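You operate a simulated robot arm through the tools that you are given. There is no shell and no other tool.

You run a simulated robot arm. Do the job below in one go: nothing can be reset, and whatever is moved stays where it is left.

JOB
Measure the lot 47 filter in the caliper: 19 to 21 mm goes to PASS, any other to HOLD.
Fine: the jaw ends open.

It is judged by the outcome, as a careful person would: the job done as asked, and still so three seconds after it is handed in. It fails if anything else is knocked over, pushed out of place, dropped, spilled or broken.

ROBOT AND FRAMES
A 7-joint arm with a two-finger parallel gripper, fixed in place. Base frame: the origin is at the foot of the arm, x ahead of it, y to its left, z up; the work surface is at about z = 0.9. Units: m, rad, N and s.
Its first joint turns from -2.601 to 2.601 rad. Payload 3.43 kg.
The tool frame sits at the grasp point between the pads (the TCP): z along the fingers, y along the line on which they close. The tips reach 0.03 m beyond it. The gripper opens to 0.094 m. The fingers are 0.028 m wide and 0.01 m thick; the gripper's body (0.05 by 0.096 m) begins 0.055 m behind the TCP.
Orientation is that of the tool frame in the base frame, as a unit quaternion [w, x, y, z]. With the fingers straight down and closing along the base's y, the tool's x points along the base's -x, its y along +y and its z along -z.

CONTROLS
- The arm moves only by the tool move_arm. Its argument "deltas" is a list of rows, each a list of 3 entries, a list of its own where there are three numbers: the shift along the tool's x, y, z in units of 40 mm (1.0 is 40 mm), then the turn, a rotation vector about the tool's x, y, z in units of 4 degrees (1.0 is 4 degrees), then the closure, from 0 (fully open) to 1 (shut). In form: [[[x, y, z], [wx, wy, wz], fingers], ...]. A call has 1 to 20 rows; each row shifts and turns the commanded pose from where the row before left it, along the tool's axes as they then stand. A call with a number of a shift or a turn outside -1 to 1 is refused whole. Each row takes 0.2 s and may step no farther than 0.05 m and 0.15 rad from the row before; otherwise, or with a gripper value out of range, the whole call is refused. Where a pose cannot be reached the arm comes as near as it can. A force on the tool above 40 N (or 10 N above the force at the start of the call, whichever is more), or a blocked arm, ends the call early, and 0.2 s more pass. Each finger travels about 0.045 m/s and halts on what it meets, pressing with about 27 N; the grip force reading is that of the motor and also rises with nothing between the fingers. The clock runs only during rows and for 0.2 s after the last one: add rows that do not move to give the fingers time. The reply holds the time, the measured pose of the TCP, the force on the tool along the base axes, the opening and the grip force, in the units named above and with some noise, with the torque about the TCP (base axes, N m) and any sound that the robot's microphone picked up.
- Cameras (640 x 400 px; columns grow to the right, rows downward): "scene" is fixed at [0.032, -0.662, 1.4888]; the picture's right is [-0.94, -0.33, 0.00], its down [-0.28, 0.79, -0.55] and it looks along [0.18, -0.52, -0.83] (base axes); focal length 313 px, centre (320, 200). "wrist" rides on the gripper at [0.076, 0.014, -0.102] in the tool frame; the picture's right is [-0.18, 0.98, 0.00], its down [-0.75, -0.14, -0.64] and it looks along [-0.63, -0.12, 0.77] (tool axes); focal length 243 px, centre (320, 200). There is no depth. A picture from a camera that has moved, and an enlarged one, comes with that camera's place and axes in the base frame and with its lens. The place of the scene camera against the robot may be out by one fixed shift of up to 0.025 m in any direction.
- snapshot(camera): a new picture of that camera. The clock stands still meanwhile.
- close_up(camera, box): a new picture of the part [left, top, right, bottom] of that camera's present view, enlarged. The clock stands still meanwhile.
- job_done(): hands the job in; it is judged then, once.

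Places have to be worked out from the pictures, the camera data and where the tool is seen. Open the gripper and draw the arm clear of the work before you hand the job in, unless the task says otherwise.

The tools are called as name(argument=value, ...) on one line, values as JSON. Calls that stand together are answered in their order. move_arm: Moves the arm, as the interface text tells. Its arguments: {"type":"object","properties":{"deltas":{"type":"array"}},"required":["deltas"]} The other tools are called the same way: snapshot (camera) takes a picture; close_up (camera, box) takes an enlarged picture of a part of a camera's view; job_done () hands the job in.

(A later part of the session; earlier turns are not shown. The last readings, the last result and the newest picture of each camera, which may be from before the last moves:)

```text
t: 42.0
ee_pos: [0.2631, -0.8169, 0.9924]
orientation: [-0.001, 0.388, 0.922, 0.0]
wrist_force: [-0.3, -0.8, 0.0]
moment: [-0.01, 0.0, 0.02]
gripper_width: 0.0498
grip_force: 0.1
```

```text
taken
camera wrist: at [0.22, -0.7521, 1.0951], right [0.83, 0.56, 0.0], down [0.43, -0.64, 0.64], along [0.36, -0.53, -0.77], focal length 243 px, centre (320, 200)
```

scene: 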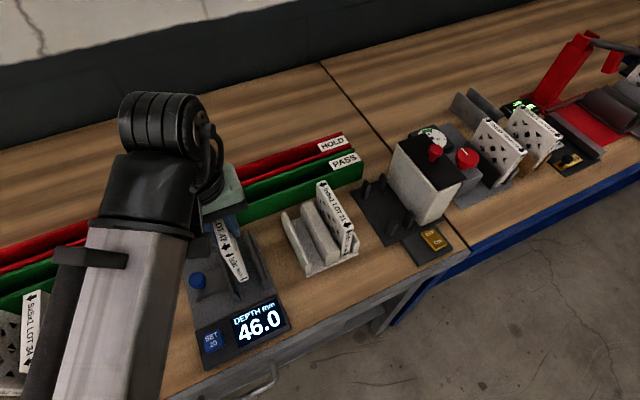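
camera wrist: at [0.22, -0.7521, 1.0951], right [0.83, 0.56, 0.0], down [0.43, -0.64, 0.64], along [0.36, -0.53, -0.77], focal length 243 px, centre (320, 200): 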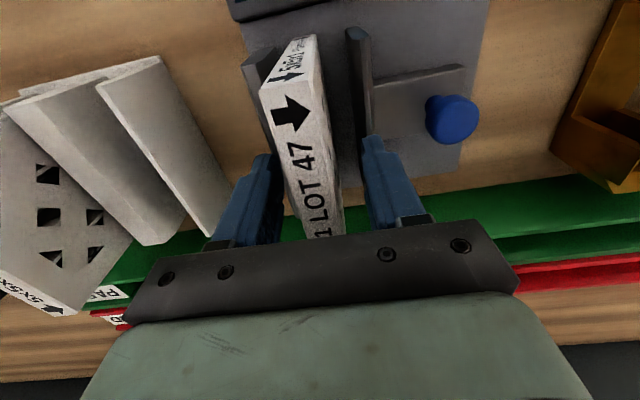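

The filter stands on its own between the jaws. I rise 90 mm straight up, then measure the knob.

move_arm(deltas=[[[0, 0, -0.3], [0, 0, 0], 0.47], [[0, 0, -0.45], [0, 0, 0], 0.47], [[0, 0, -0.5], [0, 0, 0], 0.47], [[0, 0, -0.5], [0, 0, 0], 0.47], [[0, 0, -0.5], [0, 0, 0], 0.47], [[0, 0, 0], [0, 0, 0], 0.47], [[0, 0, 0], [0, 0, 0], 0.47]])

snapshot(camera="wrist")

snapshot(camera="scene")

close_up(camera="wrist", box=[220, 0, 480, 190])

```text
t: 43.5
ee_pos: [0.2638, -0.8156, 1.0828]
orientation: [0.0, 0.387, 0.922, 0.0]
wrist_force: [-0.6, 0.6, 0.4]
moment: [-0.01, -0.01, 0.01]
gripper_width: 0.0497
grip_force: 0.0
```

```text
taken
camera wrist: at [0.2199, -0.7515, 1.1851], right [0.83, 0.56, 0.0], down [0.43, -0.64, 0.64], along [0.36, -0.53, -0.77], focal length 243 px, centre (320, 200)
```

wrist: 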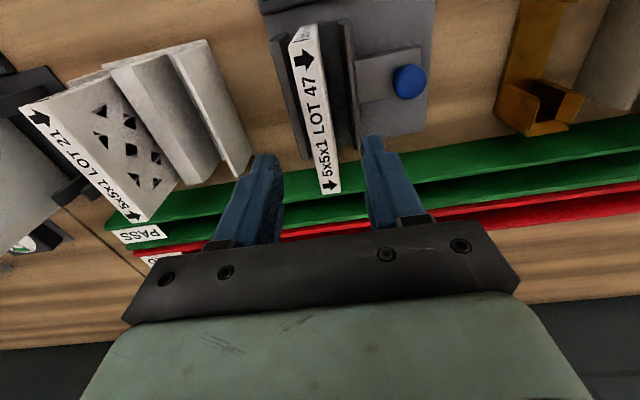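

```text
taken
```

scene: 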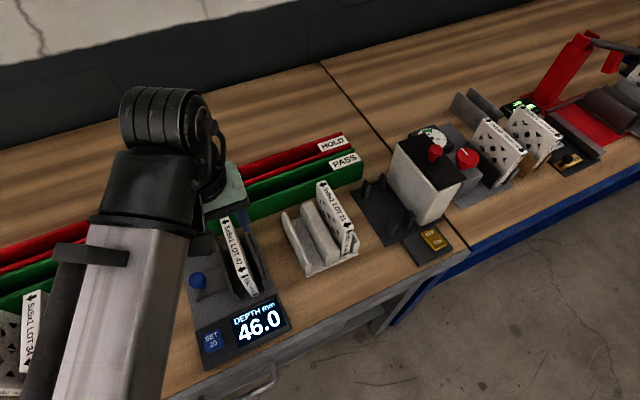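

```text
2.11 times, centred on (350, 95) of wrist
camera zoom: at [0.2199, -0.7515, 1.1851], right [0.83, 0.56, 0.0], down [0.43, -0.64, 0.64], along [0.36, -0.53, -0.77], focal length 511 px, centre (257, 421)
```

zoom: 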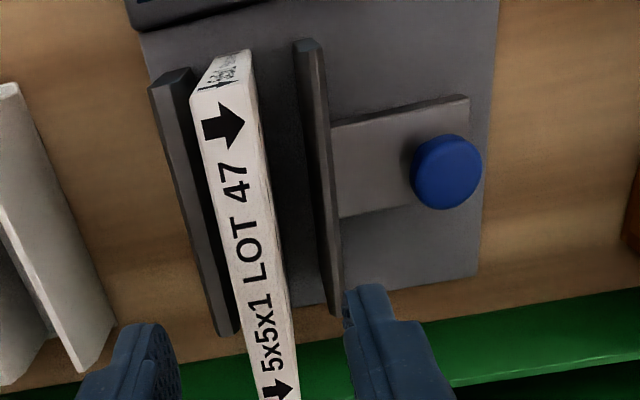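

The filter stands upright and the display still reads 46.0. The knob is confirmed at about (0.322, -0.756), radius ~15 mm. I close the fingers, turn to yaw 160° to keep the camera off the forearm, and move over the far side of the knob at z = 1.08.

move_arm(deltas=[[[0, 0, 0], [0, 0, -1], 0.6], [[0, 0, 0], [0, 0, -1], 0.8], [[0, 0, 0], [0, 0, -1], 1], [[0, 0, 0], [0, 0, -1], 1], [[0, 0, 0], [0, 0, -1], 1], [[0, 0, 0], [0, 0, -1], 1], [[0, 0, 0], [0, 0, -0.4], 1], [[-0.217, 0.757, 0], [0, 0, 0], 1], [[-0.217, 0.757, 0], [0, 0, 0], 1], [[-0.217, 0.757, 0], [0, 0, 0], 1], [[-0.217, 0.757, 0], [0, 0, 0], 1], [[0, 0, 0], [0, 0, 0], 1], [[0, 0, 0], [0, 0, 0], 1]])

snapshot(camera="wrist")

snapshot(camera="scene")

```text
t: 46.4
ee_pos: [0.3381, -0.7163, 1.083]
orientation: [0.0, 0.174, 0.985, 0.0]
wrist_force: [0.6, -0.5, 0.2]
moment: [-0.01, -0.02, 0.05]
gripper_width: 0.0
grip_force: 27.4
```

```text
taken
camera wrist: at [0.2702, -0.6753, 1.1854], right [0.51, 0.86, 0.0], down [0.66, -0.39, 0.64], along [0.55, -0.33, -0.77], focal length 243 px, centre (320, 200)
```

wrist: 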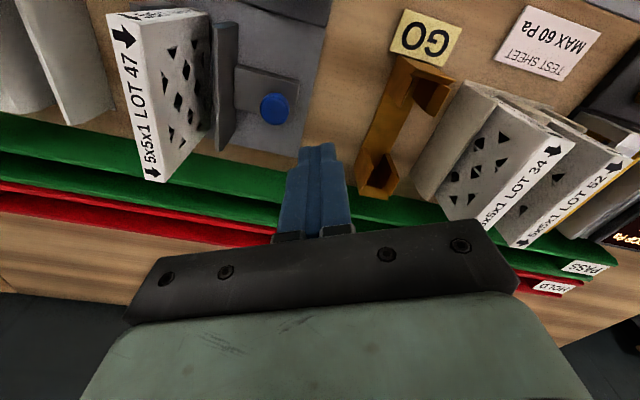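

```text
taken
```

scene: 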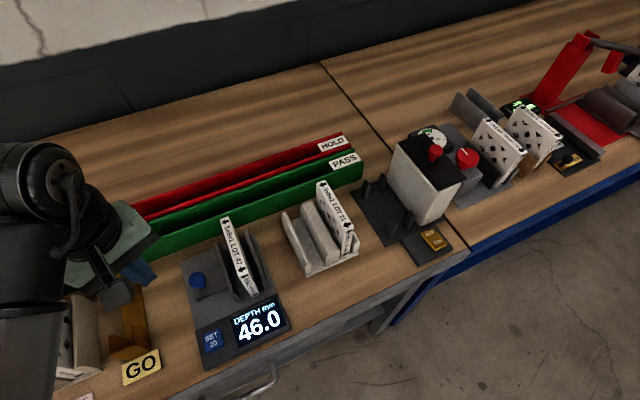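

The closed fingertips are beside the knob: in the tool frame the knob centre is at y = -46 mm, x ≈ 0. LOT 34, LOT 52 and the GO gauge are well clear. I lower to z = 0.960 so the tips reach about 12 mm below the knob's top.

move_arm(deltas=[[[0, 0, 0.45], [0, 0, 0], 1], [[0, 0, 0.45], [0, 0, 0], 1], [[0, 0, 0.45], [0, 0, 0], 1], [[0, 0, 0.45], [0, 0, 0], 1], [[0, 0, 0.45], [0, 0, 0], 1], [[0, 0, 0.45], [0, 0, 0], 1], [[0, 0, 0.37], [0, 0, 0], 1], [[0, 0, 0], [0, 0, 0], 1], [[0, 0, 0], [0, 0, 0], 1]])

snapshot(camera="wrist")

close_up(camera="scene", box=[100, 200, 300, 370])

```text
t: 48.4
ee_pos: [0.337, -0.7135, 0.9573]
orientation: [0.001, 0.174, 0.985, 0.0]
wrist_force: [0.7, 0.2, 0.3]
moment: [-0.03, 0.01, -0.01]
gripper_width: 0.0
grip_force: 27.1
```

```text
taken
camera wrist: at [0.2701, -0.6745, 1.0618], right [0.51, 0.86, 0.0], down [0.66, -0.39, 0.64], along [0.55, -0.33, -0.77], focal length 243 px, centre (320, 200)
```

wrist: 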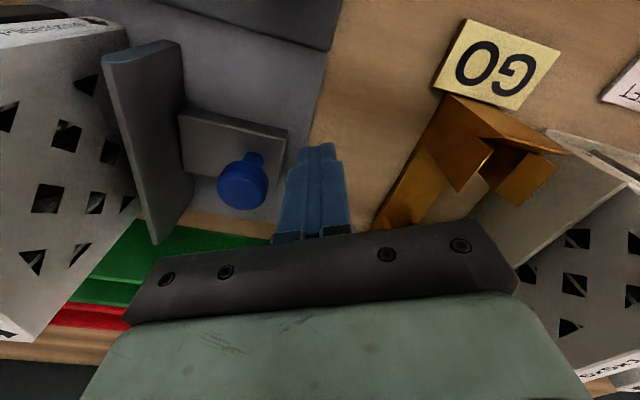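

```text
2.35 times, centred on (200, 285) of scene
camera zoom: at [0.032, -0.662, 1.4888], right [-0.94, -0.33, 0.0], down [-0.28, 0.79, -0.55], along [0.18, -0.52, -0.83], focal length 736 px, centre (602, 0)
```

zoom: 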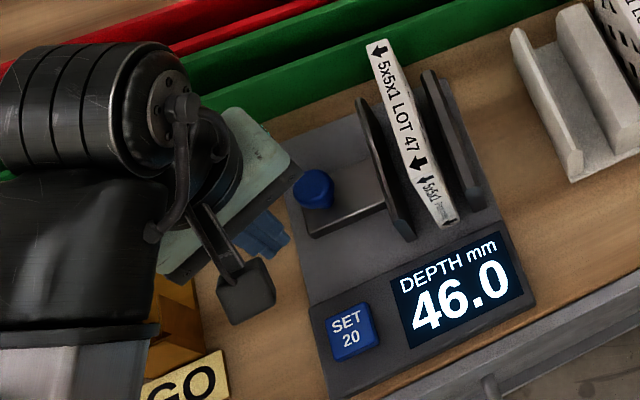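

The fingertips are down beside the knob with no contact, and the display is in plain view. I approach along tool -y by 16 mm, nearly touching the knob.

move_arm(deltas=[[[0, -0.2, 0], [0, 0, 0], 1], [[0, -0.2, 0], [0, 0, 0], 1], [[0, 0, 0], [0, 0, 0], 1], [[0, 0, 0], [0, 0, 0], 1]])

snapshot(camera="wrist")

```text
t: 49.4
ee_pos: [0.3314, -0.7292, 0.9587]
orientation: [0.0, 0.173, 0.985, 0.0]
wrist_force: [0.5, 0.4, 0.7]
moment: [-0.04, 0.01, 0.01]
gripper_width: 0.0
grip_force: 27.1
```

```text
taken
camera wrist: at [0.265, -0.6898, 1.062], right [0.51, 0.86, 0.0], down [0.66, -0.39, 0.64], along [0.55, -0.33, -0.77], focal length 243 px, centre (320, 200)
```

wrist: 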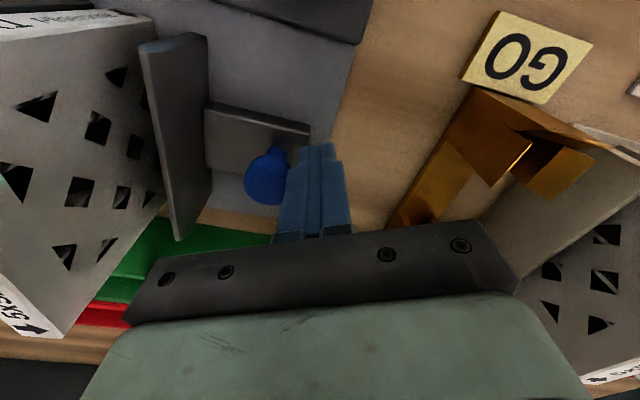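

The fingers nearly touch the knob. I push along the slide direction 12 mm in 4 mm steps and read the display.

move_arm(deltas=[[[0.0432, -0.0902, 0], [0, 0, 0], 1], [[0.0432, -0.0902, 0], [0, 0, 0], 1], [[0.0432, -0.0902, 0], [0, 0, 0], 1], [[0, 0, 0], [0, 0, 0], 1]])

close_up(camera="scene", box=[140, 200, 300, 370])

```text
t: 50.4
ee_pos: [0.3237, -0.7385, 0.9596]
orientation: [-0.001, 0.173, 0.985, 0.0]
wrist_force: [1.0, 0.3, -0.9]
moment: [0.04, 0.01, 0.02]
gripper_width: 0.0002
grip_force: 27.8
```

```text
2.35 times, centred on (220, 285) of scene
camera zoom: at [0.032, -0.662, 1.4888], right [-0.94, -0.33, 0.0], down [-0.28, 0.79, -0.55], along [0.18, -0.52, -0.83], focal length 736 px, centre (555, 0)
```

zoom: 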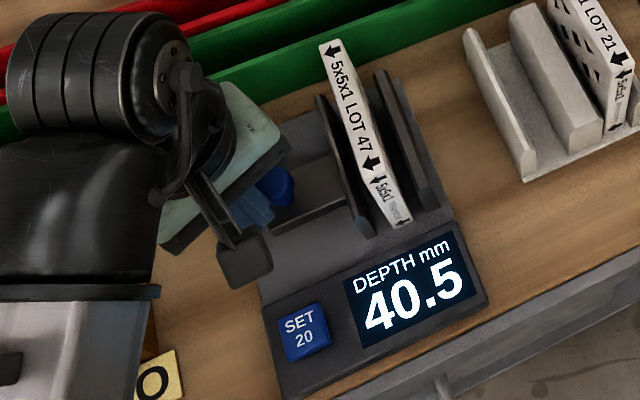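

The jaw slides freely and the display reads 40.5. I push another 12 mm.

move_arm(deltas=[[[0.0432, -0.0902, 0], [0, 0, 0], 1], [[0.0432, -0.0902, 0], [0, 0, 0], 1], [[0.0432, -0.0902, 0], [0, 0, 0], 1], [[0, 0, 0], [0, 0, 0], 1]])

close_up(camera="scene", box=[140, 200, 300, 370])

snapshot(camera="wrist")

```text
t: 51.4
ee_pos: [0.3141, -0.7464, 0.959]
orientation: [-0.001, 0.174, 0.985, 0.0]
wrist_force: [0.2, 0.7, 0.0]
moment: [0.01, -0.01, 0.0]
gripper_width: 0.0004
grip_force: 27.3
```

```text
2.35 times, centred on (220, 285) of scene
camera zoom: at [0.032, -0.662, 1.4888], right [-0.94, -0.33, 0.0], down [-0.28, 0.79, -0.55], along [0.18, -0.52, -0.83], focal length 736 px, centre (555, 0)
```

zoom: 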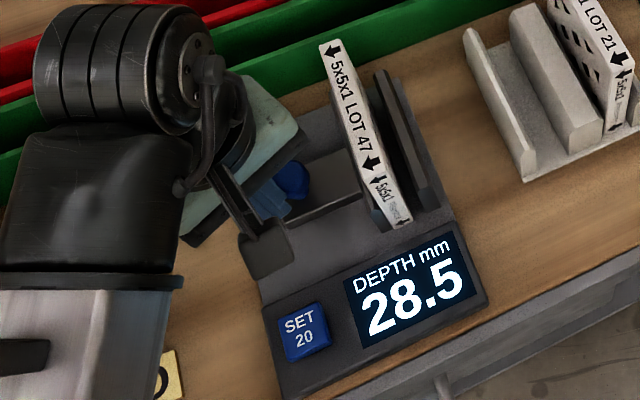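

```text
taken
camera wrist: at [0.2479, -0.7065, 1.0624], right [0.51, 0.86, 0.0], down [0.66, -0.39, 0.64], along [0.55, -0.33, -0.77], focal length 243 px, centre (320, 200)
```

wrist: 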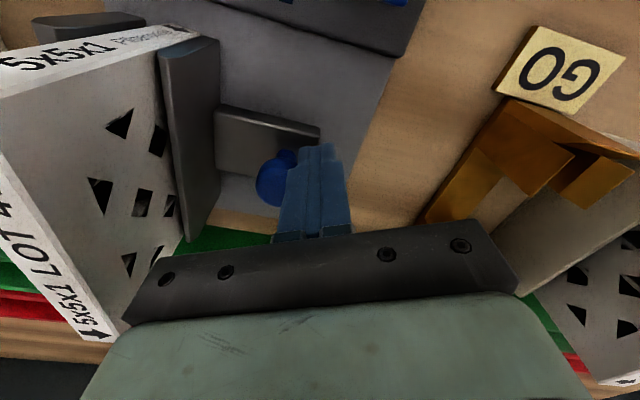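

The display reads 28.5 and forces are negligible. I push 4 mm, then 1 mm steps while watching for contact force.

move_arm(deltas=[[[0.0216, -0.0451, 0], [0, 0, 0], 1], [[0.0216, -0.0451, 0], [0, 0, 0], 1], [[0.0108, -0.0226, 0], [0, 0, 0], 1], [[0, 0, 0], [0, 0, 0], 1]])

close_up(camera="scene", box=[140, 200, 300, 370])

```text
t: 52.4
ee_pos: [0.3101, -0.7496, 0.9595]
orientation: [0.0, 0.174, 0.985, -0.001]
wrist_force: [0.7, 0.2, 0.8]
moment: [-0.03, -0.04, -0.01]
gripper_width: 0.0
grip_force: 27.0
```

```text
2.35 times, centred on (220, 285) of scene
camera zoom: at [0.032, -0.662, 1.4888], right [-0.94, -0.33, 0.0], down [-0.28, 0.79, -0.55], along [0.18, -0.52, -0.83], focal length 736 px, centre (555, 0)
```

zoom: 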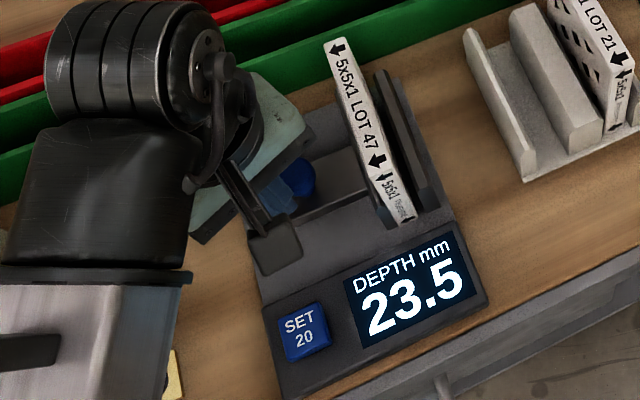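

The display reads 23.5 and the filter is now being moved against the fixed jaw. I continue with 0.7 mm steps.

move_arm(deltas=[[[0.0076, -0.0158, 0], [0, 0, 0], 1], [[0.0076, -0.0158, 0], [0, 0, 0], 1], [[0, 0, 0], [0, 0, 0], 1]])

close_up(camera="scene", box=[200, 210, 300, 360])

```text
t: 53.1
ee_pos: [0.3109, -0.7507, 0.9588]
orientation: [0.0, 0.173, 0.985, -0.001]
wrist_force: [-0.1, 2.9, 0.0]
moment: [0.06, 0.01, -0.02]
gripper_width: 0.0
grip_force: 27.2
```

```text
2.67 times, centred on (250, 285) of scene
camera zoom: at [0.032, -0.662, 1.4888], right [-0.94, -0.33, 0.0], down [-0.28, 0.79, -0.55], along [0.18, -0.52, -0.83], focal length 834 px, centre (507, -27)
```

zoom: 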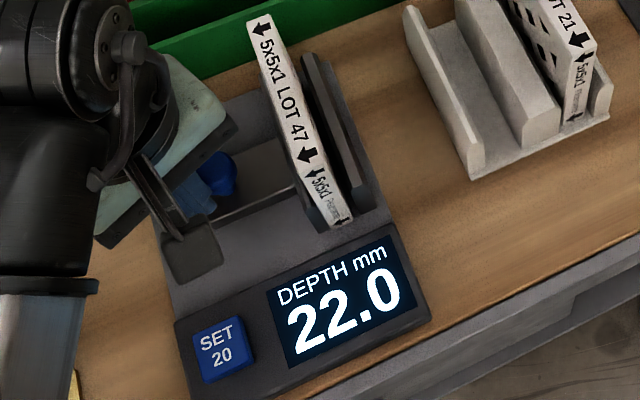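

The display reads 22.0 and force is just starting at about 3 N. I continue with 0.4 mm steps.

move_arm(deltas=[[[0.0043, -0.009, 0], [0, 0, 0], 1], [[0.0043, -0.009, 0], [0, 0, 0], 1], [[0, 0, 0], [0, 0, 0], 1]])

close_up(camera="scene", box=[200, 210, 300, 360])

```text
t: 54.0
ee_pos: [0.3094, -0.7498, 0.9601]
orientation: [0.0, 0.173, 0.985, -0.001]
wrist_force: [-0.1, 1.0, -0.1]
moment: [0.03, 0.01, -0.01]
gripper_width: 0.0
grip_force: 27.1
```

```text
2.67 times, centred on (250, 285) of scene
camera zoom: at [0.032, -0.662, 1.4888], right [-0.94, -0.33, 0.0], down [-0.28, 0.79, -0.55], along [0.18, -0.52, -0.83], focal length 834 px, centre (507, -27)
```

zoom: 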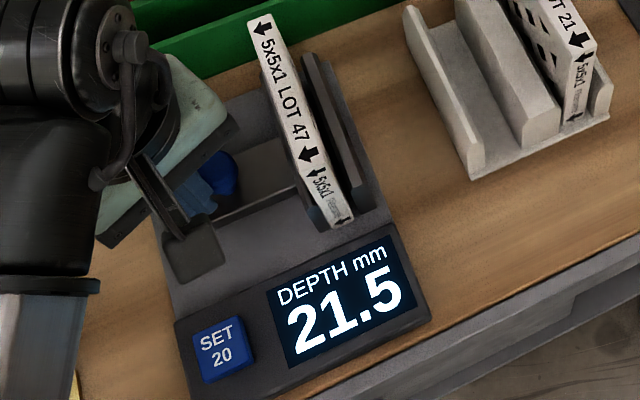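

The display reads 21.5 with no steady force, so the filter isn't clamped yet. I continue with 0.4 mm steps.

move_arm(deltas=[[[0.0043, -0.009, 0], [0, 0, 0], 1], [[0.0043, -0.009, 0], [0, 0, 0], 1], [[0, 0, 0], [0, 0, 0], 1]])

close_up(camera="scene", box=[200, 210, 300, 360])

```text
t: 54.8
ee_pos: [0.3087, -0.7517, 0.9598]
orientation: [0.0, 0.173, 0.985, 0.0]
wrist_force: [-0.1, 0.8, 0.1]
moment: [0.02, -0.01, 0.0]
gripper_width: 0.0003
grip_force: 27.1
```

```text
2.67 times, centred on (250, 285) of scene
camera zoom: at [0.032, -0.662, 1.4888], right [-0.94, -0.33, 0.0], down [-0.28, 0.79, -0.55], along [0.18, -0.52, -0.83], focal length 834 px, centre (507, -27)
```

zoom: 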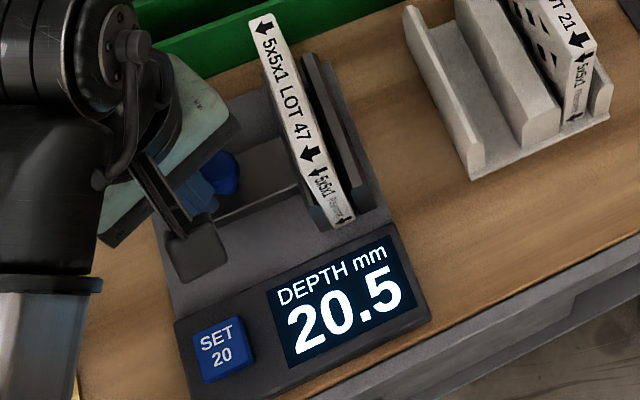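

The display reads 20.5 and the push force is still tiny. I keep going until the jaw stops moving and the force rises.

move_arm(deltas=[[[0.0043, -0.009, 0], [0, 0, 0], 1], [[0.0043, -0.009, 0], [0, 0, 0], 1], [[0, 0, 0], [0, 0, 0], 1]])

close_up(camera="scene", box=[200, 210, 300, 360])

```text
t: 55.5
ee_pos: [0.3082, -0.7532, 0.9587]
orientation: [0.0, 0.174, 0.985, 0.001]
wrist_force: [-0.9, 2.1, -0.7]
moment: [0.04, 0.02, -0.02]
gripper_width: 0.0
grip_force: 27.2
```

```text
2.67 times, centred on (250, 285) of scene
camera zoom: at [0.032, -0.662, 1.4888], right [-0.94, -0.33, 0.0], down [-0.28, 0.79, -0.55], along [0.18, -0.52, -0.83], focal length 834 px, centre (507, -27)
```

zoom: 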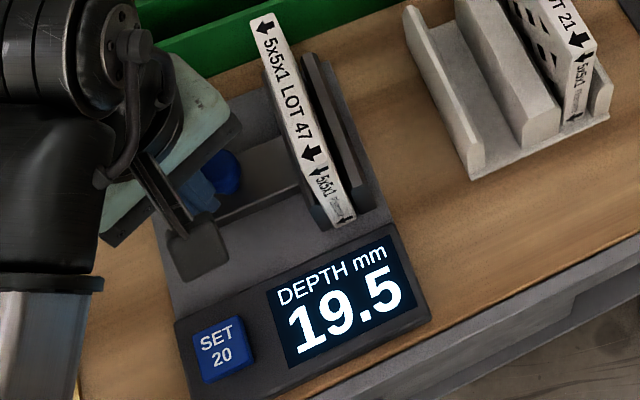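

The display reads 19.5 and the jaw is still moving with only about 2 N. I continue in the same small steps.

move_arm(deltas=[[[0.0043, -0.009, 0], [0, 0, 0], 1], [[0.0043, -0.009, 0], [0, 0, 0], 1], [[0, 0, 0], [0, 0, 0], 1]])

close_up(camera="scene", box=[200, 210, 300, 360])

snapshot(camera="wrist")

```text
t: 56.4
ee_pos: [0.3087, -0.7535, 0.9603]
orientation: [0.0, 0.174, 0.985, 0.0]
wrist_force: [-0.5, 2.6, -0.8]
moment: [0.02, 0.05, -0.03]
gripper_width: 0.0
grip_force: 27.3
```

```text
2.67 times, centred on (250, 285) of scene
camera zoom: at [0.032, -0.662, 1.4888], right [-0.94, -0.33, 0.0], down [-0.28, 0.79, -0.55], along [0.18, -0.52, -0.83], focal length 834 px, centre (507, -27)
```

zoom: 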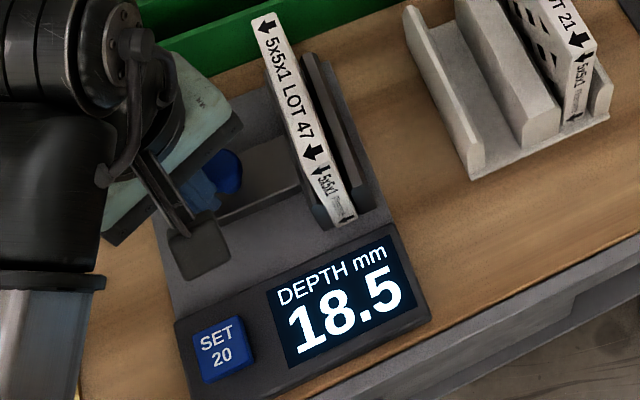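

```text
taken
camera wrist: at [0.2412, -0.7137, 1.0624], right [0.51, 0.86, 0.0], down [0.66, -0.39, 0.64], along [0.55, -0.33, -0.77], focal length 243 px, centre (320, 200)
```

wrist: 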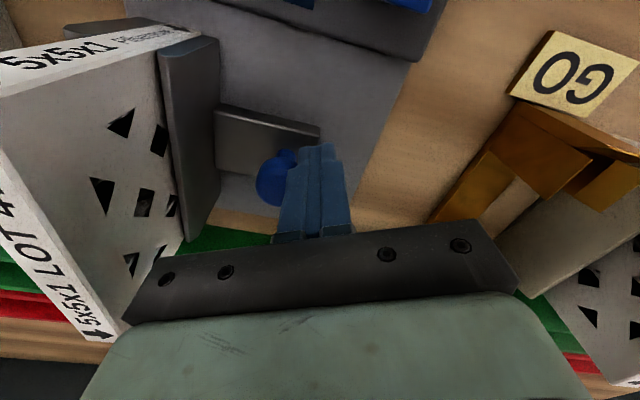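

The display shows 18.5, yet the jaw still moves freely and a gap to the fixed jaw is still visible. That is already below the 20.5–21 mm I saw between the pads, so the caliper may have a zero offset. I keep closing gently to find the clamped reading.

move_arm(deltas=[[[0.0065, -0.0135, 0], [0, 0, 0], 1], [[0.0065, -0.0135, 0], [0, 0, 0], 1], [[0, 0, 0], [0, 0, 0], 1]])

close_up(camera="scene", box=[220, 210, 290, 280])

close_up(camera="scene", box=[200, 210, 300, 360])

```text
t: 57.1
ee_pos: [0.3076, -0.7534, 0.9598]
orientation: [0.0, 0.173, 0.985, -0.001]
wrist_force: [0.2, 0.1, 0.1]
moment: [-0.02, -0.03, 0.03]
gripper_width: 0.0002
grip_force: 26.6
```

```text
5.71 times, centred on (255, 245) of scene
camera zoom: at [0.032, -0.662, 1.4888], right [-0.94, -0.33, 0.0], down [-0.28, 0.79, -0.55], along [0.18, -0.52, -0.83], focal length 1787 px, centre (691, -57)
```

zoom: 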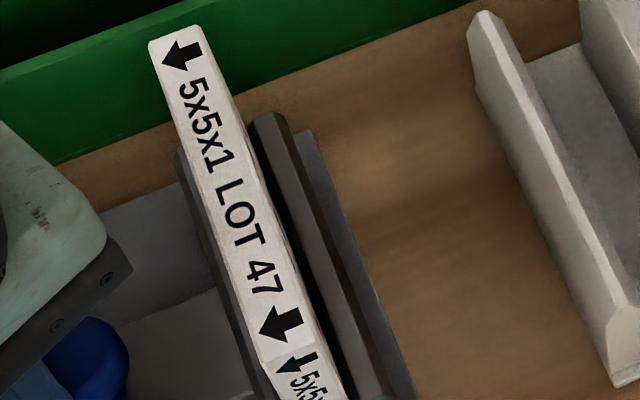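

```text
2.67 times, centred on (250, 285) of scene
camera zoom: at [0.032, -0.662, 1.4888], right [-0.94, -0.33, 0.0], down [-0.28, 0.79, -0.55], along [0.18, -0.52, -0.83], focal length 834 px, centre (507, -27)
```

zoom: 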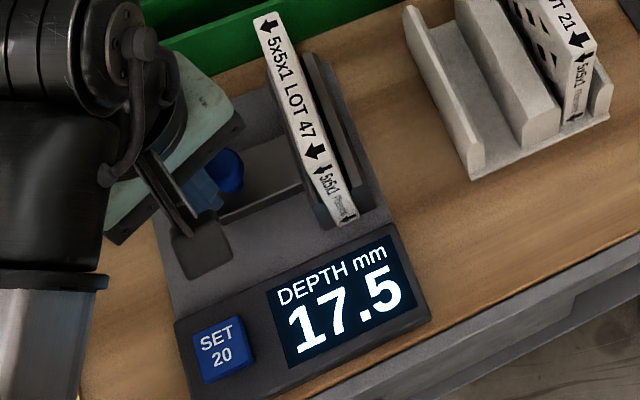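

The display reads 17.5, and a thin dark gap is still visible at the fixed jaw. I continue in 0.5 mm steps.

move_arm(deltas=[[[0.0054, -0.0113, 0], [0, 0, 0], 1], [[0.0054, -0.0113, 0], [0, 0, 0], 1], [[0, 0, 0], [0, 0, 0], 1]])

close_up(camera="scene", box=[200, 210, 300, 360])

```text
t: 58.0
ee_pos: [0.3061, -0.7533, 0.9588]
orientation: [0.0, 0.174, 0.985, -0.001]
wrist_force: [2.0, 3.6, 0.1]
moment: [0.01, -0.05, 0.04]
gripper_width: 0.0
grip_force: 27.6
```

```text
2.67 times, centred on (250, 285) of scene
camera zoom: at [0.032, -0.662, 1.4888], right [-0.94, -0.33, 0.0], down [-0.28, 0.79, -0.55], along [0.18, -0.52, -0.83], focal length 834 px, centre (507, -27)
```

zoom: 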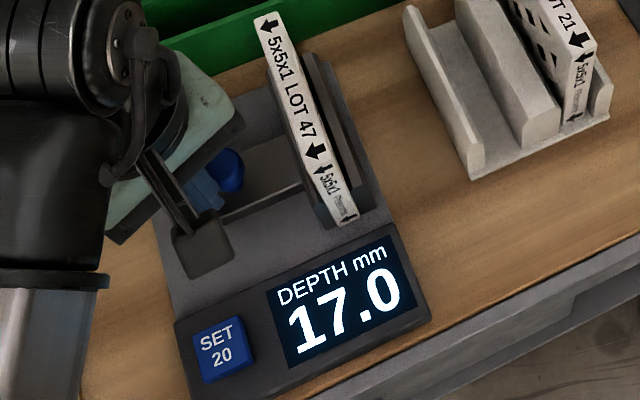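

The display reads 17.0 with about 4 N now opposing the push, so contact may be starting. I take two more small steps to see whether the reading stalls.

move_arm(deltas=[[[0.0054, -0.0113, 0], [0, 0, 0], 1], [[0.0054, -0.0113, 0], [0, 0, 0], 1], [[0, 0, 0], [0, 0, 0], 1]])

close_up(camera="scene", box=[200, 210, 300, 360])

```text
t: 58.8
ee_pos: [0.3061, -0.7541, 0.9597]
orientation: [0.0, 0.173, 0.985, 0.001]
wrist_force: [6.9, 11.8, -0.4]
moment: [0.15, -0.13, 0.07]
gripper_width: 0.0001
grip_force: 26.8
```

```text
2.67 times, centred on (250, 285) of scene
camera zoom: at [0.032, -0.662, 1.4888], right [-0.94, -0.33, 0.0], down [-0.28, 0.79, -0.55], along [0.18, -0.52, -0.83], focal length 834 px, centre (507, -27)
```

zoom: 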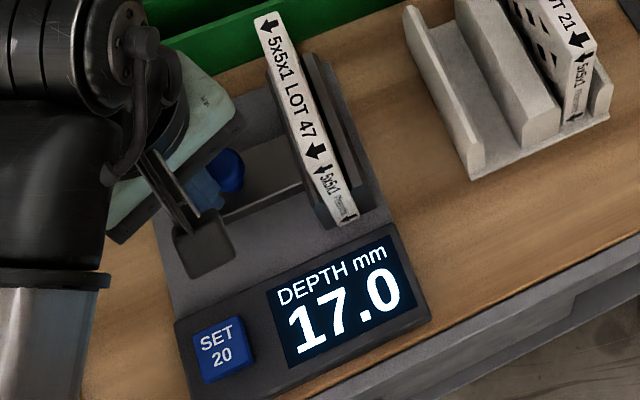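

The reading has stalled at 17.0 with 14 N on the knob, so the filter is clamped. That disagrees with the 20.7 mm average between the gripper pads, so I need to check the caliper's zero with empty jaws before deciding. First I back off the knob and rise clear.

move_arm(deltas=[[[-0.0324, 0.0677, 0], [0, 0, 0], 1], [[-0.108, 0.2255, 0], [0, 0, 0], 1], [[-0.108, 0.2255, 0], [0, 0, 0], 1], [[0, 0, -0.5], [0, 0, 0], 1], [[0, 0, -0.6], [0, 0, 0], 1], [[0, 0, -0.6], [0, 0, 0], 1], [[0, 0, -0.6], [0, 0, 0], 1], [[0, 0, -0.6], [0, 0, 0], 1], [[0, 0, 0], [0, 0, 0], 1]])

snapshot(camera="wrist")

close_up(camera="scene", box=[200, 210, 300, 350])

close_up(camera="wrist", box=[60, 0, 320, 190])

```text
t: 60.8
ee_pos: [0.3218, -0.7399, 1.0755]
orientation: [0.0, 0.173, 0.985, -0.001]
wrist_force: [1.2, 0.0, 0.4]
moment: [-0.01, -0.03, 0.02]
gripper_width: 0.0
grip_force: 27.2
```

```text
taken
camera wrist: at [0.2552, -0.6999, 1.1784], right [0.51, 0.86, 0.0], down [0.66, -0.39, 0.64], along [0.55, -0.33, -0.77], focal length 243 px, centre (320, 200)
```

wrist: 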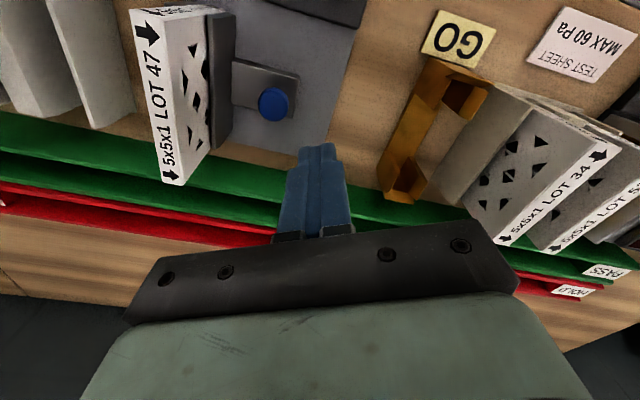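

```text
2.86 times, centred on (250, 280) of scene
camera zoom: at [0.032, -0.662, 1.4888], right [-0.94, -0.33, 0.0], down [-0.28, 0.79, -0.55], along [0.18, -0.52, -0.83], focal length 893 px, centre (520, -29)
```

zoom: 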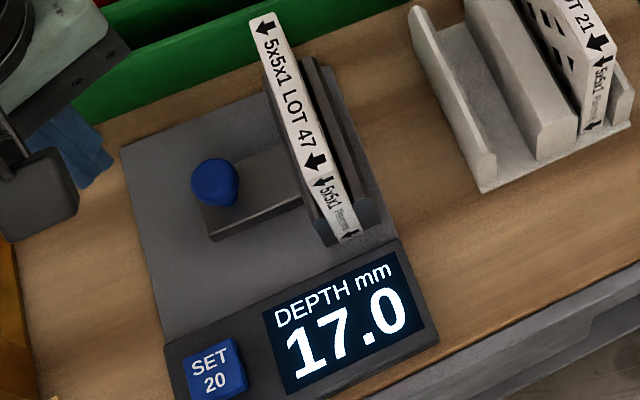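

```text
2.11 times, centred on (190, 95) of wrist
camera zoom: at [0.2552, -0.6999, 1.1784], right [0.51, 0.86, 0.0], down [0.66, -0.39, 0.64], along [0.55, -0.33, -0.77], focal length 511 px, centre (594, 421)
```

zoom: 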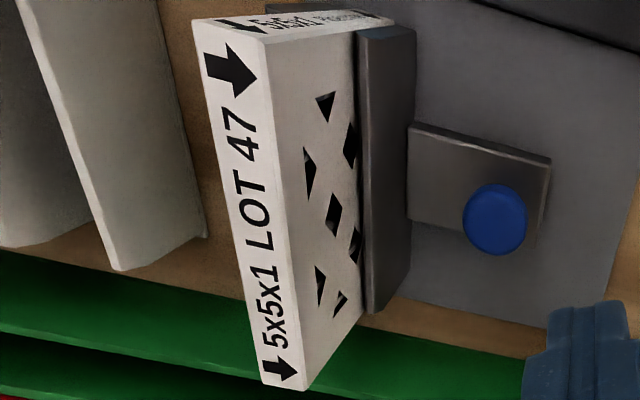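

The reading holds at 17.0 with the knob free. I turn back to the gripping yaw, move over the filter with the fingers at about 50 mm, and measure its new position.

move_arm(deltas=[[[0, 0, -0.25], [0, 0, 1], 0.8], [[0, 0, 0], [0, 0, 1], 0.6], [[0, 0, 0], [0, 0, 1], 0.47], [[0, 0, 0], [0, 0, 1], 0.47], [[0, 0, 0], [0, 0, 1], 0.47], [[0, 0, 0], [0, 0, 1], 0.47], [[0, 0, 0], [0, 0, 0.4], 0.47], [[-0.09, -0.627, 0], [0, 0, 0], 0.47], [[-0.09, -0.627, 0], [0, 0, 0], 0.47], [[-0.09, -0.627, 0], [0, 0, 0], 0.47], [[-0.09, -0.627, 0], [0, 0, 0], 0.47], [[0, 0, 0], [0, 0, 0], 0.47], [[0, 0, 0], [0, 0, 0], 0.47]])

close_up(camera="wrist", box=[200, 0, 460, 210])

```text
t: 63.5
ee_pos: [0.2597, -0.8202, 1.0847]
orientation: [0.001, 0.389, 0.921, 0.0]
wrist_force: [-0.1, 0.4, -0.4]
moment: [0.03, 0.04, 0.01]
gripper_width: 0.05
grip_force: 0.2
```

```text
1.90 times, centred on (330, 105) of wrist
camera zoom: at [0.2164, -0.7552, 1.1883], right [0.83, 0.56, 0.0], down [0.43, -0.64, 0.64], along [0.36, -0.53, -0.77], focal length 462 px, centre (301, 381)
```

zoom: 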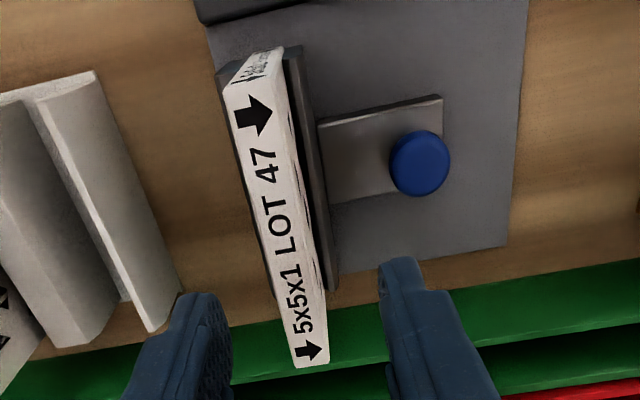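

The filter now sits 6.5 mm towards the fixed jaw, still aligned. I shift over it, descend to the grip height and close.

move_arm(deltas=[[[0, -0.16, 0], [0, 0, 0], 0.47], [[0, 0, 0.45], [0, 0, 0], 0.47], [[0, 0, 0.45], [0, 0, 0], 0.47], [[0, 0, 0.45], [0, 0, 0], 0.47], [[0, 0, 0.45], [0, 0, 0], 0.47], [[0, 0, 0.43], [0, 0, 0], 0.47], [[0, 0, 0], [0, 0, 0], 0.47], [[0, 0, 0], [0, 0, 0], 0.47]])

close_up(camera="wrist", box=[180, 0, 460, 240])

```text
t: 65.3
ee_pos: [0.2545, -0.8234, 0.9962]
orientation: [0.0, 0.387, 0.922, 0.0]
wrist_force: [0.5, 0.5, 0.1]
moment: [0.02, 0.03, 0.0]
gripper_width: 0.0495
grip_force: 0.1
```

```text
1.67 times, centred on (320, 120) of wrist
camera zoom: at [0.2123, -0.7598, 1.0991], right [0.83, 0.56, 0.0], down [0.43, -0.64, 0.64], along [0.36, -0.53, -0.77], focal length 404 px, centre (320, 333)
```

zoom: 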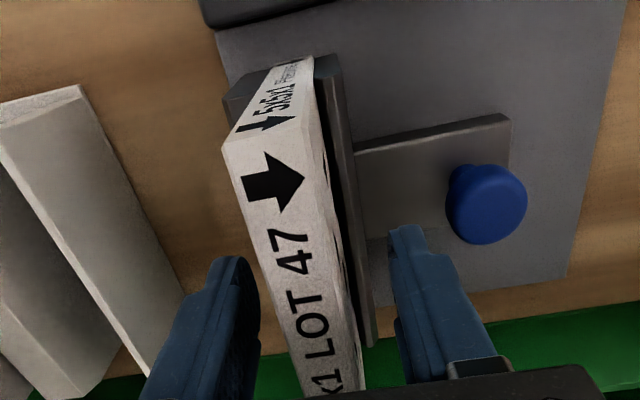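

The pads are centred on the filter to within 1 mm. I close on it and note the opening again as a second thickness reading.

move_arm(deltas=[[[0, 0, 0], [0, 0, 0], 0.55], [[0, 0, 0], [0, 0, 0], 0.65], [[0, 0, 0], [0, 0, 0], 0.72], [[0, 0, 0], [0, 0, 0], 0.8], [[0, 0, 0], [0, 0, 0], 0.9], [[0, 0, 0], [0, 0, 0], 1], [[0, 0, 0], [0, 0, 0], 1], [[0, 0, 0], [0, 0, 0], 1]])

close_up(camera="scene", box=[200, 210, 300, 350])

```text
t: 67.2
ee_pos: [0.2561, -0.8229, 0.9957]
orientation: [0.001, 0.387, 0.922, -0.001]
wrist_force: [2.8, 2.8, 0.4]
moment: [0.12, -0.16, 0.26]
gripper_width: 0.0204
grip_force: 27.1
```

```text
2.86 times, centred on (250, 280) of scene
camera zoom: at [0.032, -0.662, 1.4888], right [-0.94, -0.33, 0.0], down [-0.28, 0.79, -0.55], along [0.18, -0.52, -0.83], focal length 893 px, centre (520, -29)
```

zoom: 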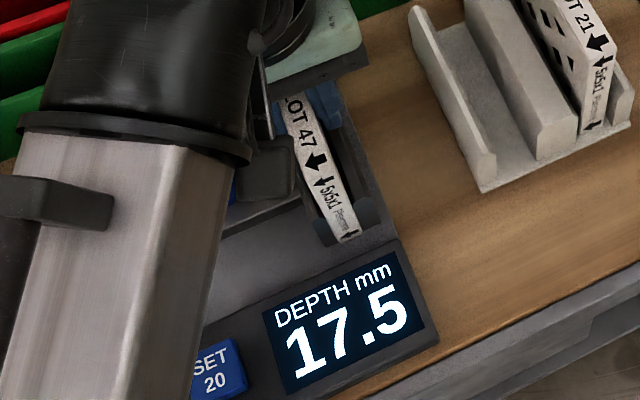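

The pads again read 20.4 mm while the caliper shows about 17. I use the held filter to nudge the sliding jaw back 5 mm so nothing rubs, then lift straight out.

move_arm(deltas=[[[0, 0.04, 0], [0, 0, 0], 1], [[0, 0.04, 0], [0, 0, 0], 1], [[0, 0.04, 0], [0, 0, 0], 1], [[0, -0.04, 0], [0, 0, 0], 1], [[0, 0, -0.3], [0, 0, 0], 1], [[0, 0, -0.45], [0, 0, 0], 1], [[0, 0, -0.5], [0, 0, 0], 1], [[0, 0, -0.5], [0, 0, 0], 1], [[0, 0, -0.5], [0, 0, 0], 1], [[0, 0, 0], [0, 0, 0], 1], [[0, 0, 0], [0, 0, 0], 1]])

snapshot(camera="wrist")

snapshot(camera="scene")

```text
t: 69.5
ee_pos: [0.2577, -0.8223, 1.0858]
orientation: [0.0, 0.388, 0.922, 0.0]
wrist_force: [-0.2, 0.0, -0.1]
moment: [-0.02, -0.02, 0.0]
gripper_width: 0.0206
grip_force: 26.5
```

```text
taken
camera wrist: at [0.2147, -0.7577, 1.189], right [0.83, 0.56, 0.0], down [0.43, -0.64, 0.64], along [0.36, -0.53, -0.77], focal length 243 px, centre (320, 200)
```

wrist: 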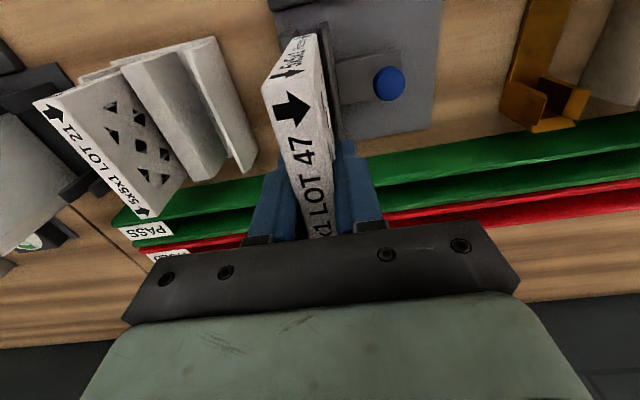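

```text
taken
```

scene: 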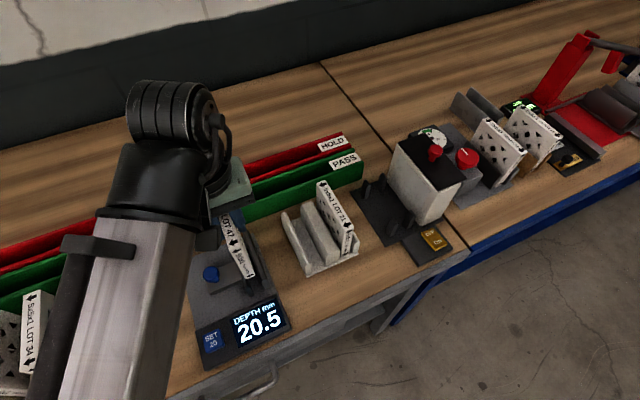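

LOT 47 is lifted free, and the jaw now sits at a displayed 20.5. I zoom in on the trays to measure the channels, because the filter must be turned 90° to stand in one.

close_up(camera="wrist", box=[380, 90, 640, 240])

close_up(camera="scene", box=[240, 120, 380, 220])

```text
2.46 times, centred on (510, 165) of wrist
camera zoom: at [0.2147, -0.7577, 1.189], right [0.83, 0.56, 0.0], down [0.43, -0.64, 0.64], along [0.36, -0.53, -0.77], focal length 597 px, centre (-148, 286)
```

zoom: 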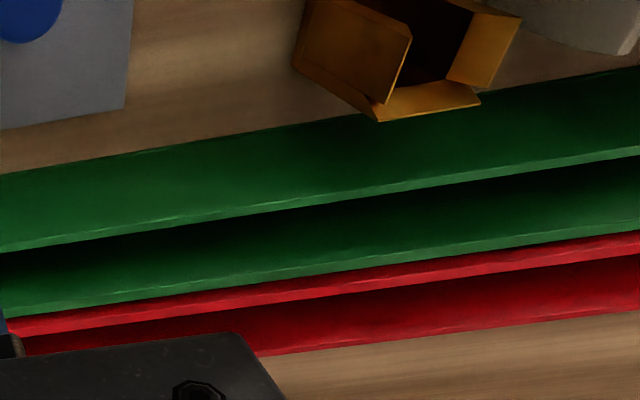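

```text
4.00 times, centred on (310, 170) of scene
camera zoom: at [0.032, -0.662, 1.4888], right [-0.94, -0.33, 0.0], down [-0.28, 0.79, -0.55], along [0.18, -0.52, -0.83], focal length 1251 px, centre (360, 320)
```

zoom: 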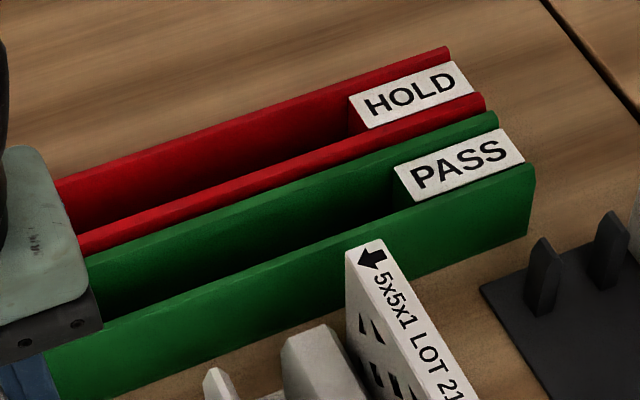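

The tray walls rise to about z = 0.967 and the channel is about 37 mm wide inside. With this grip the fingers would meet the walls before the filter reached the floor, so I need a higher grip. I also want the empty-jaw zero check first, so I return LOT 47 to its own stand slot, starting by hovering over it.

move_arm(deltas=[[[0, -0.6, 0], [0, 0, 0], 1], [[0, -0.6, 0], [0, 0, 0], 1], [[0, -0.6, 0], [0, 0, 0], 1], [[0, -0.6, 0], [0, 0, 0], 1], [[0, -0.62, 0], [0, 0, 0], 1], [[0, 0, 0], [0, 0, 0], 1], [[0, 0, 0], [0, 0, 0], 1]])

move_arm(deltas=[[[0, 0, 0], [0, 0, 0], 1], [[0, 0, 0], [0, 0, 0], 1]])

close_up(camera="wrist", box=[180, 0, 420, 200])

close_up(camera="scene", box=[260, 170, 380, 290])

```text
t: 71.2
ee_pos: [0.1708, -0.906, 1.086]
orientation: [0.0, 0.387, 0.922, 0.0]
wrist_force: [0.2, -0.2, -1.2]
moment: [-0.01, 0.02, -0.02]
gripper_width: 0.021
grip_force: 27.1
```

```text
t: 71.8
ee_pos: [0.1711, -0.9058, 1.0862]
orientation: [0.0, 0.388, 0.922, 0.0]
wrist_force: [0.1, 0.4, -0.2]
moment: [0.02, -0.02, 0.01]
gripper_width: 0.0207
grip_force: 27.0
```

```text
2.00 times, centred on (300, 100) of wrist
camera zoom: at [0.1282, -0.8416, 1.1889], right [0.83, 0.56, 0.0], down [0.43, -0.64, 0.64], along [0.36, -0.53, -0.77], focal length 485 px, centre (360, 400)
```

zoom: 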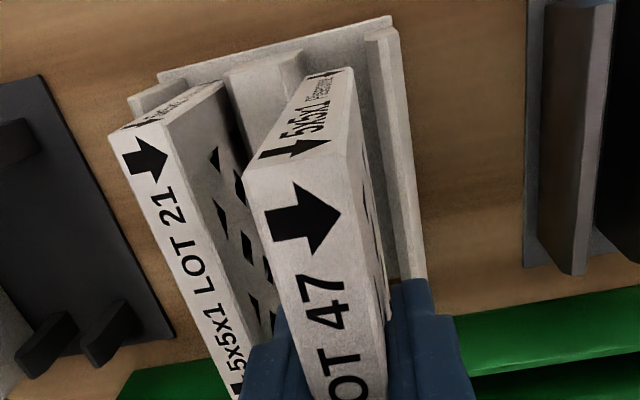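

```text
3.33 times, centred on (320, 230) of scene
camera zoom: at [0.032, -0.662, 1.4888], right [-0.94, -0.33, 0.0], down [-0.28, 0.79, -0.55], along [0.18, -0.52, -0.83], focal length 1042 px, centre (320, 100)
```

zoom: 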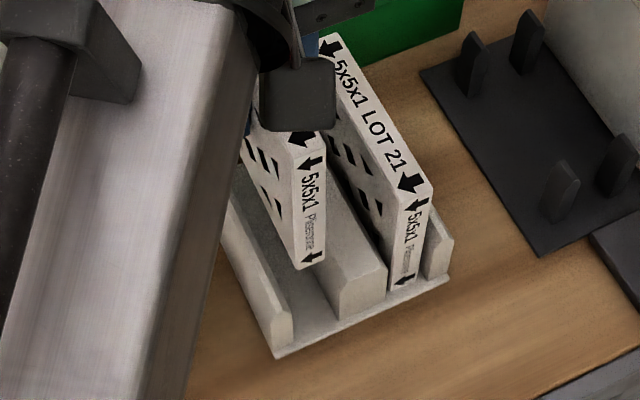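

I am hovering within about 1 mm of the original spot, and the slot's centreline is at tool y ≈ 0 with about 3 mm of clearance each side. I lower to just above the stand's floor, then creep down.

move_arm(deltas=[[[0, 0, 0.4], [0, 0, 0], 1], [[0, 0, 0.4], [0, 0, 0], 1], [[0, 0, 0.4], [0, 0, 0], 1], [[0, 0, 0.4], [0, 0, 0], 1], [[0, 0, 0.4], [0, 0, 0], 1], [[0, 0, 0.15], [0, 0, 0], 1], [[0, 0, 0], [0, 0, 0], 1]])

move_arm(deltas=[[[0, 0, 0.03], [0, 0, 0], 1], [[0, 0, 0.03], [0, 0, 0], 1], [[0, 0, 0], [0, 0, 0], 1]])

```text
t: 73.3
ee_pos: [0.1719, -0.9076, 1.0004]
orientation: [-0.001, 0.388, 0.922, 0.001]
wrist_force: [-0.1, 0.6, -0.5]
moment: [0.05, 0.0, 0.01]
gripper_width: 0.0206
grip_force: 26.8
```

```text
t: 74.2
ee_pos: [0.1718, -0.9074, 0.9974]
orientation: [0.0, 0.388, 0.922, 0.0]
wrist_force: [-0.1, 0.8, -0.4]
moment: [-0.01, 0.0, 0.02]
gripper_width: 0.0208
grip_force: 26.6
```

The filter is in the slot with no side force. Since the second grip was 3–4 mm higher on the filter, I expect contact at about z = 0.996, so I creep further.

move_arm(deltas=[[[0, 0, 0.02], [0, 0, 0], 1], [[0, 0, 0.02], [0, 0, 0], 1], [[0, 0, 0], [0, 0, 0], 1]])

move_arm(deltas=[[[0, 0, 0.02], [0, 0, 0], 1], [[0, 0, 0], [0, 0, 0], 1]])

```text
t: 75.0
ee_pos: [0.1723, -0.9065, 0.9968]
orientation: [-0.001, 0.388, 0.922, 0.0]
wrist_force: [0.8, 0.3, -1.5]
moment: [-0.04, 0.05, -0.02]
gripper_width: 0.0205
grip_force: 27.2
```

```text
t: 75.5
ee_pos: [0.1723, -0.9072, 0.9963]
orientation: [0.0, 0.388, 0.922, 0.001]
wrist_force: [0.0, 0.4, 8.5]
moment: [0.12, 0.05, 0.01]
gripper_width: 0.0205
grip_force: 26.8
```

Contact at 8.5 N: the filter is seated. I open to 54 mm, then rise clear.

move_arm(deltas=[[[0, 0, 0], [0, 0, 0], 0.75], [[0, 0, 0], [0, 0, 0], 0.65], [[0, 0, 0], [0, 0, 0], 0.55], [[0, 0, 0], [0, 0, 0], 0.43], [[0, 0, 0], [0, 0, 0], 0.43], [[0, 0, 0], [0, 0, 0], 0.43], [[0, 0, -0.3], [0, 0, 0], 0.43], [[0, 0, -0.5], [0, 0, 0], 0.43], [[0, 0, -0.5], [0, 0, 0], 0.43], [[0, 0, -0.5], [0, 0, 0], 0.43], [[0, 0, -0.5], [0, 0, 0], 0.43], [[0, 0, 0], [0, 0, 0], 0.43]])

snapshot(camera="wrist")

snapshot(camera="scene")

```text
t: 78.2
ee_pos: [0.1724, -0.9059, 1.0882]
orientation: [-0.001, 0.387, 0.922, -0.001]
wrist_force: [1.3, -1.0, -0.2]
moment: [0.03, -0.01, -0.01]
gripper_width: 0.0537
grip_force: 0.0
```

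```text
taken
camera wrist: at [0.1288, -0.842, 1.191], right [0.83, 0.56, 0.0], down [0.43, -0.64, 0.64], along [0.36, -0.53, -0.77], focal length 243 px, centre (320, 200)
```

wrist: 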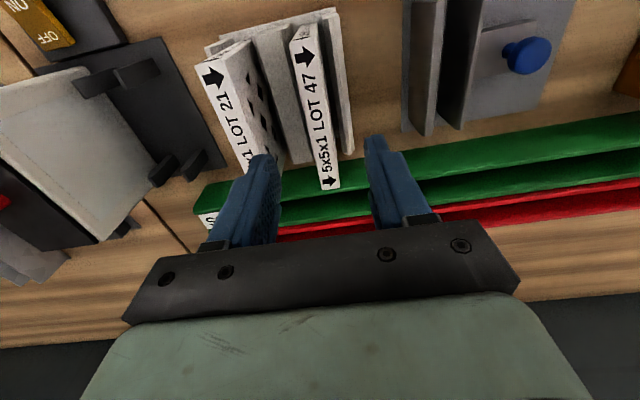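

```text
taken
```

scene: 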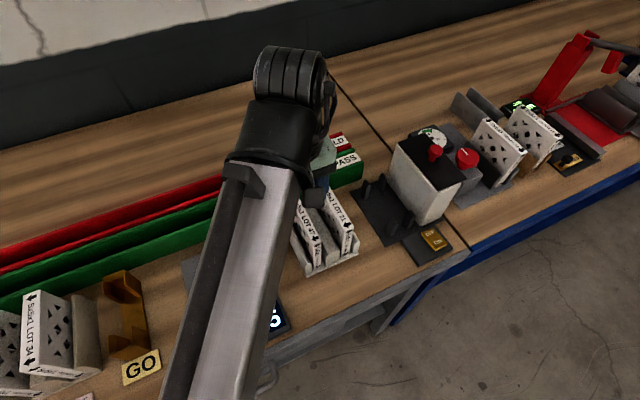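

LOT 47 stands back in its slot beside LOT 21. For the zero check I close the fingers, turn to yaw 160°, and go to the far side of the knob, which should now be at about (0.304, -0.774).

move_arm(deltas=[[[0, 0, 0], [0, 0, -1], 0.6], [[0, 0, 0], [0, 0, -1], 0.8], [[0, 0, 0], [0, 0, -1], 1], [[0, 0, 0], [0, 0, -1], 1], [[0, 0, 0], [0, 0, -1], 1], [[0, 0, 0], [0, 0, -1], 1], [[0, 0, 0], [0, 0, -0.4], 1], [[-0.282, 0.767, 0], [0, 0, 0], 1], [[-0.282, 0.767, 0], [0, 0, 0], 1], [[-0.282, 0.767, 0], [0, 0, 0], 1], [[-0.282, 0.767, 0], [0, 0, 0], 1], [[-0.282, 0.767, 0], [0, 0, 0], 1], [[-0.282, 0.767, 0], [0, 0, 0], 1], [[-0.282, 0.767, 0], [0, 0, 0], 1], [[0, 0, 0], [0, 0, 0], 1], [[0, 0, 0], [0, 0, 0], 1]])

snapshot(camera="wrist")

snapshot(camera="scene")

```text
t: 81.5
ee_pos: [0.3207, -0.7308, 1.0871]
orientation: [0.0, 0.173, 0.985, 0.0]
wrist_force: [-1.2, 1.3, 0.2]
moment: [-0.01, 0.02, 0.01]
gripper_width: 0.0
grip_force: 26.7
```

```text
taken
camera wrist: at [0.2531, -0.6918, 1.1904], right [0.51, 0.86, 0.0], down [0.66, -0.39, 0.64], along [0.55, -0.33, -0.77], focal length 243 px, centre (320, 200)
```

wrist: 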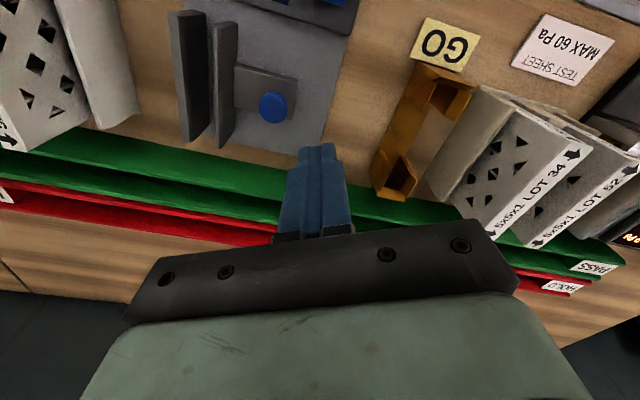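

```text
taken
```

scene: 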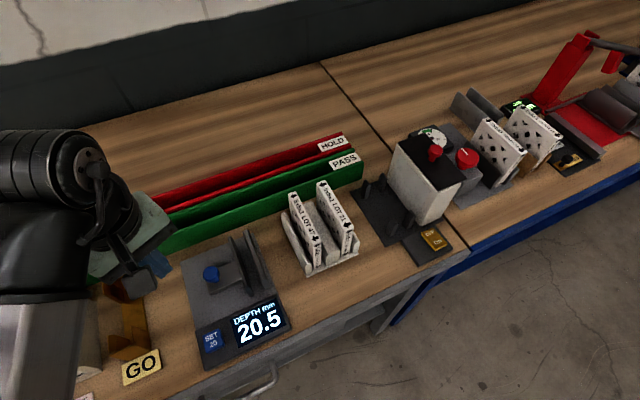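

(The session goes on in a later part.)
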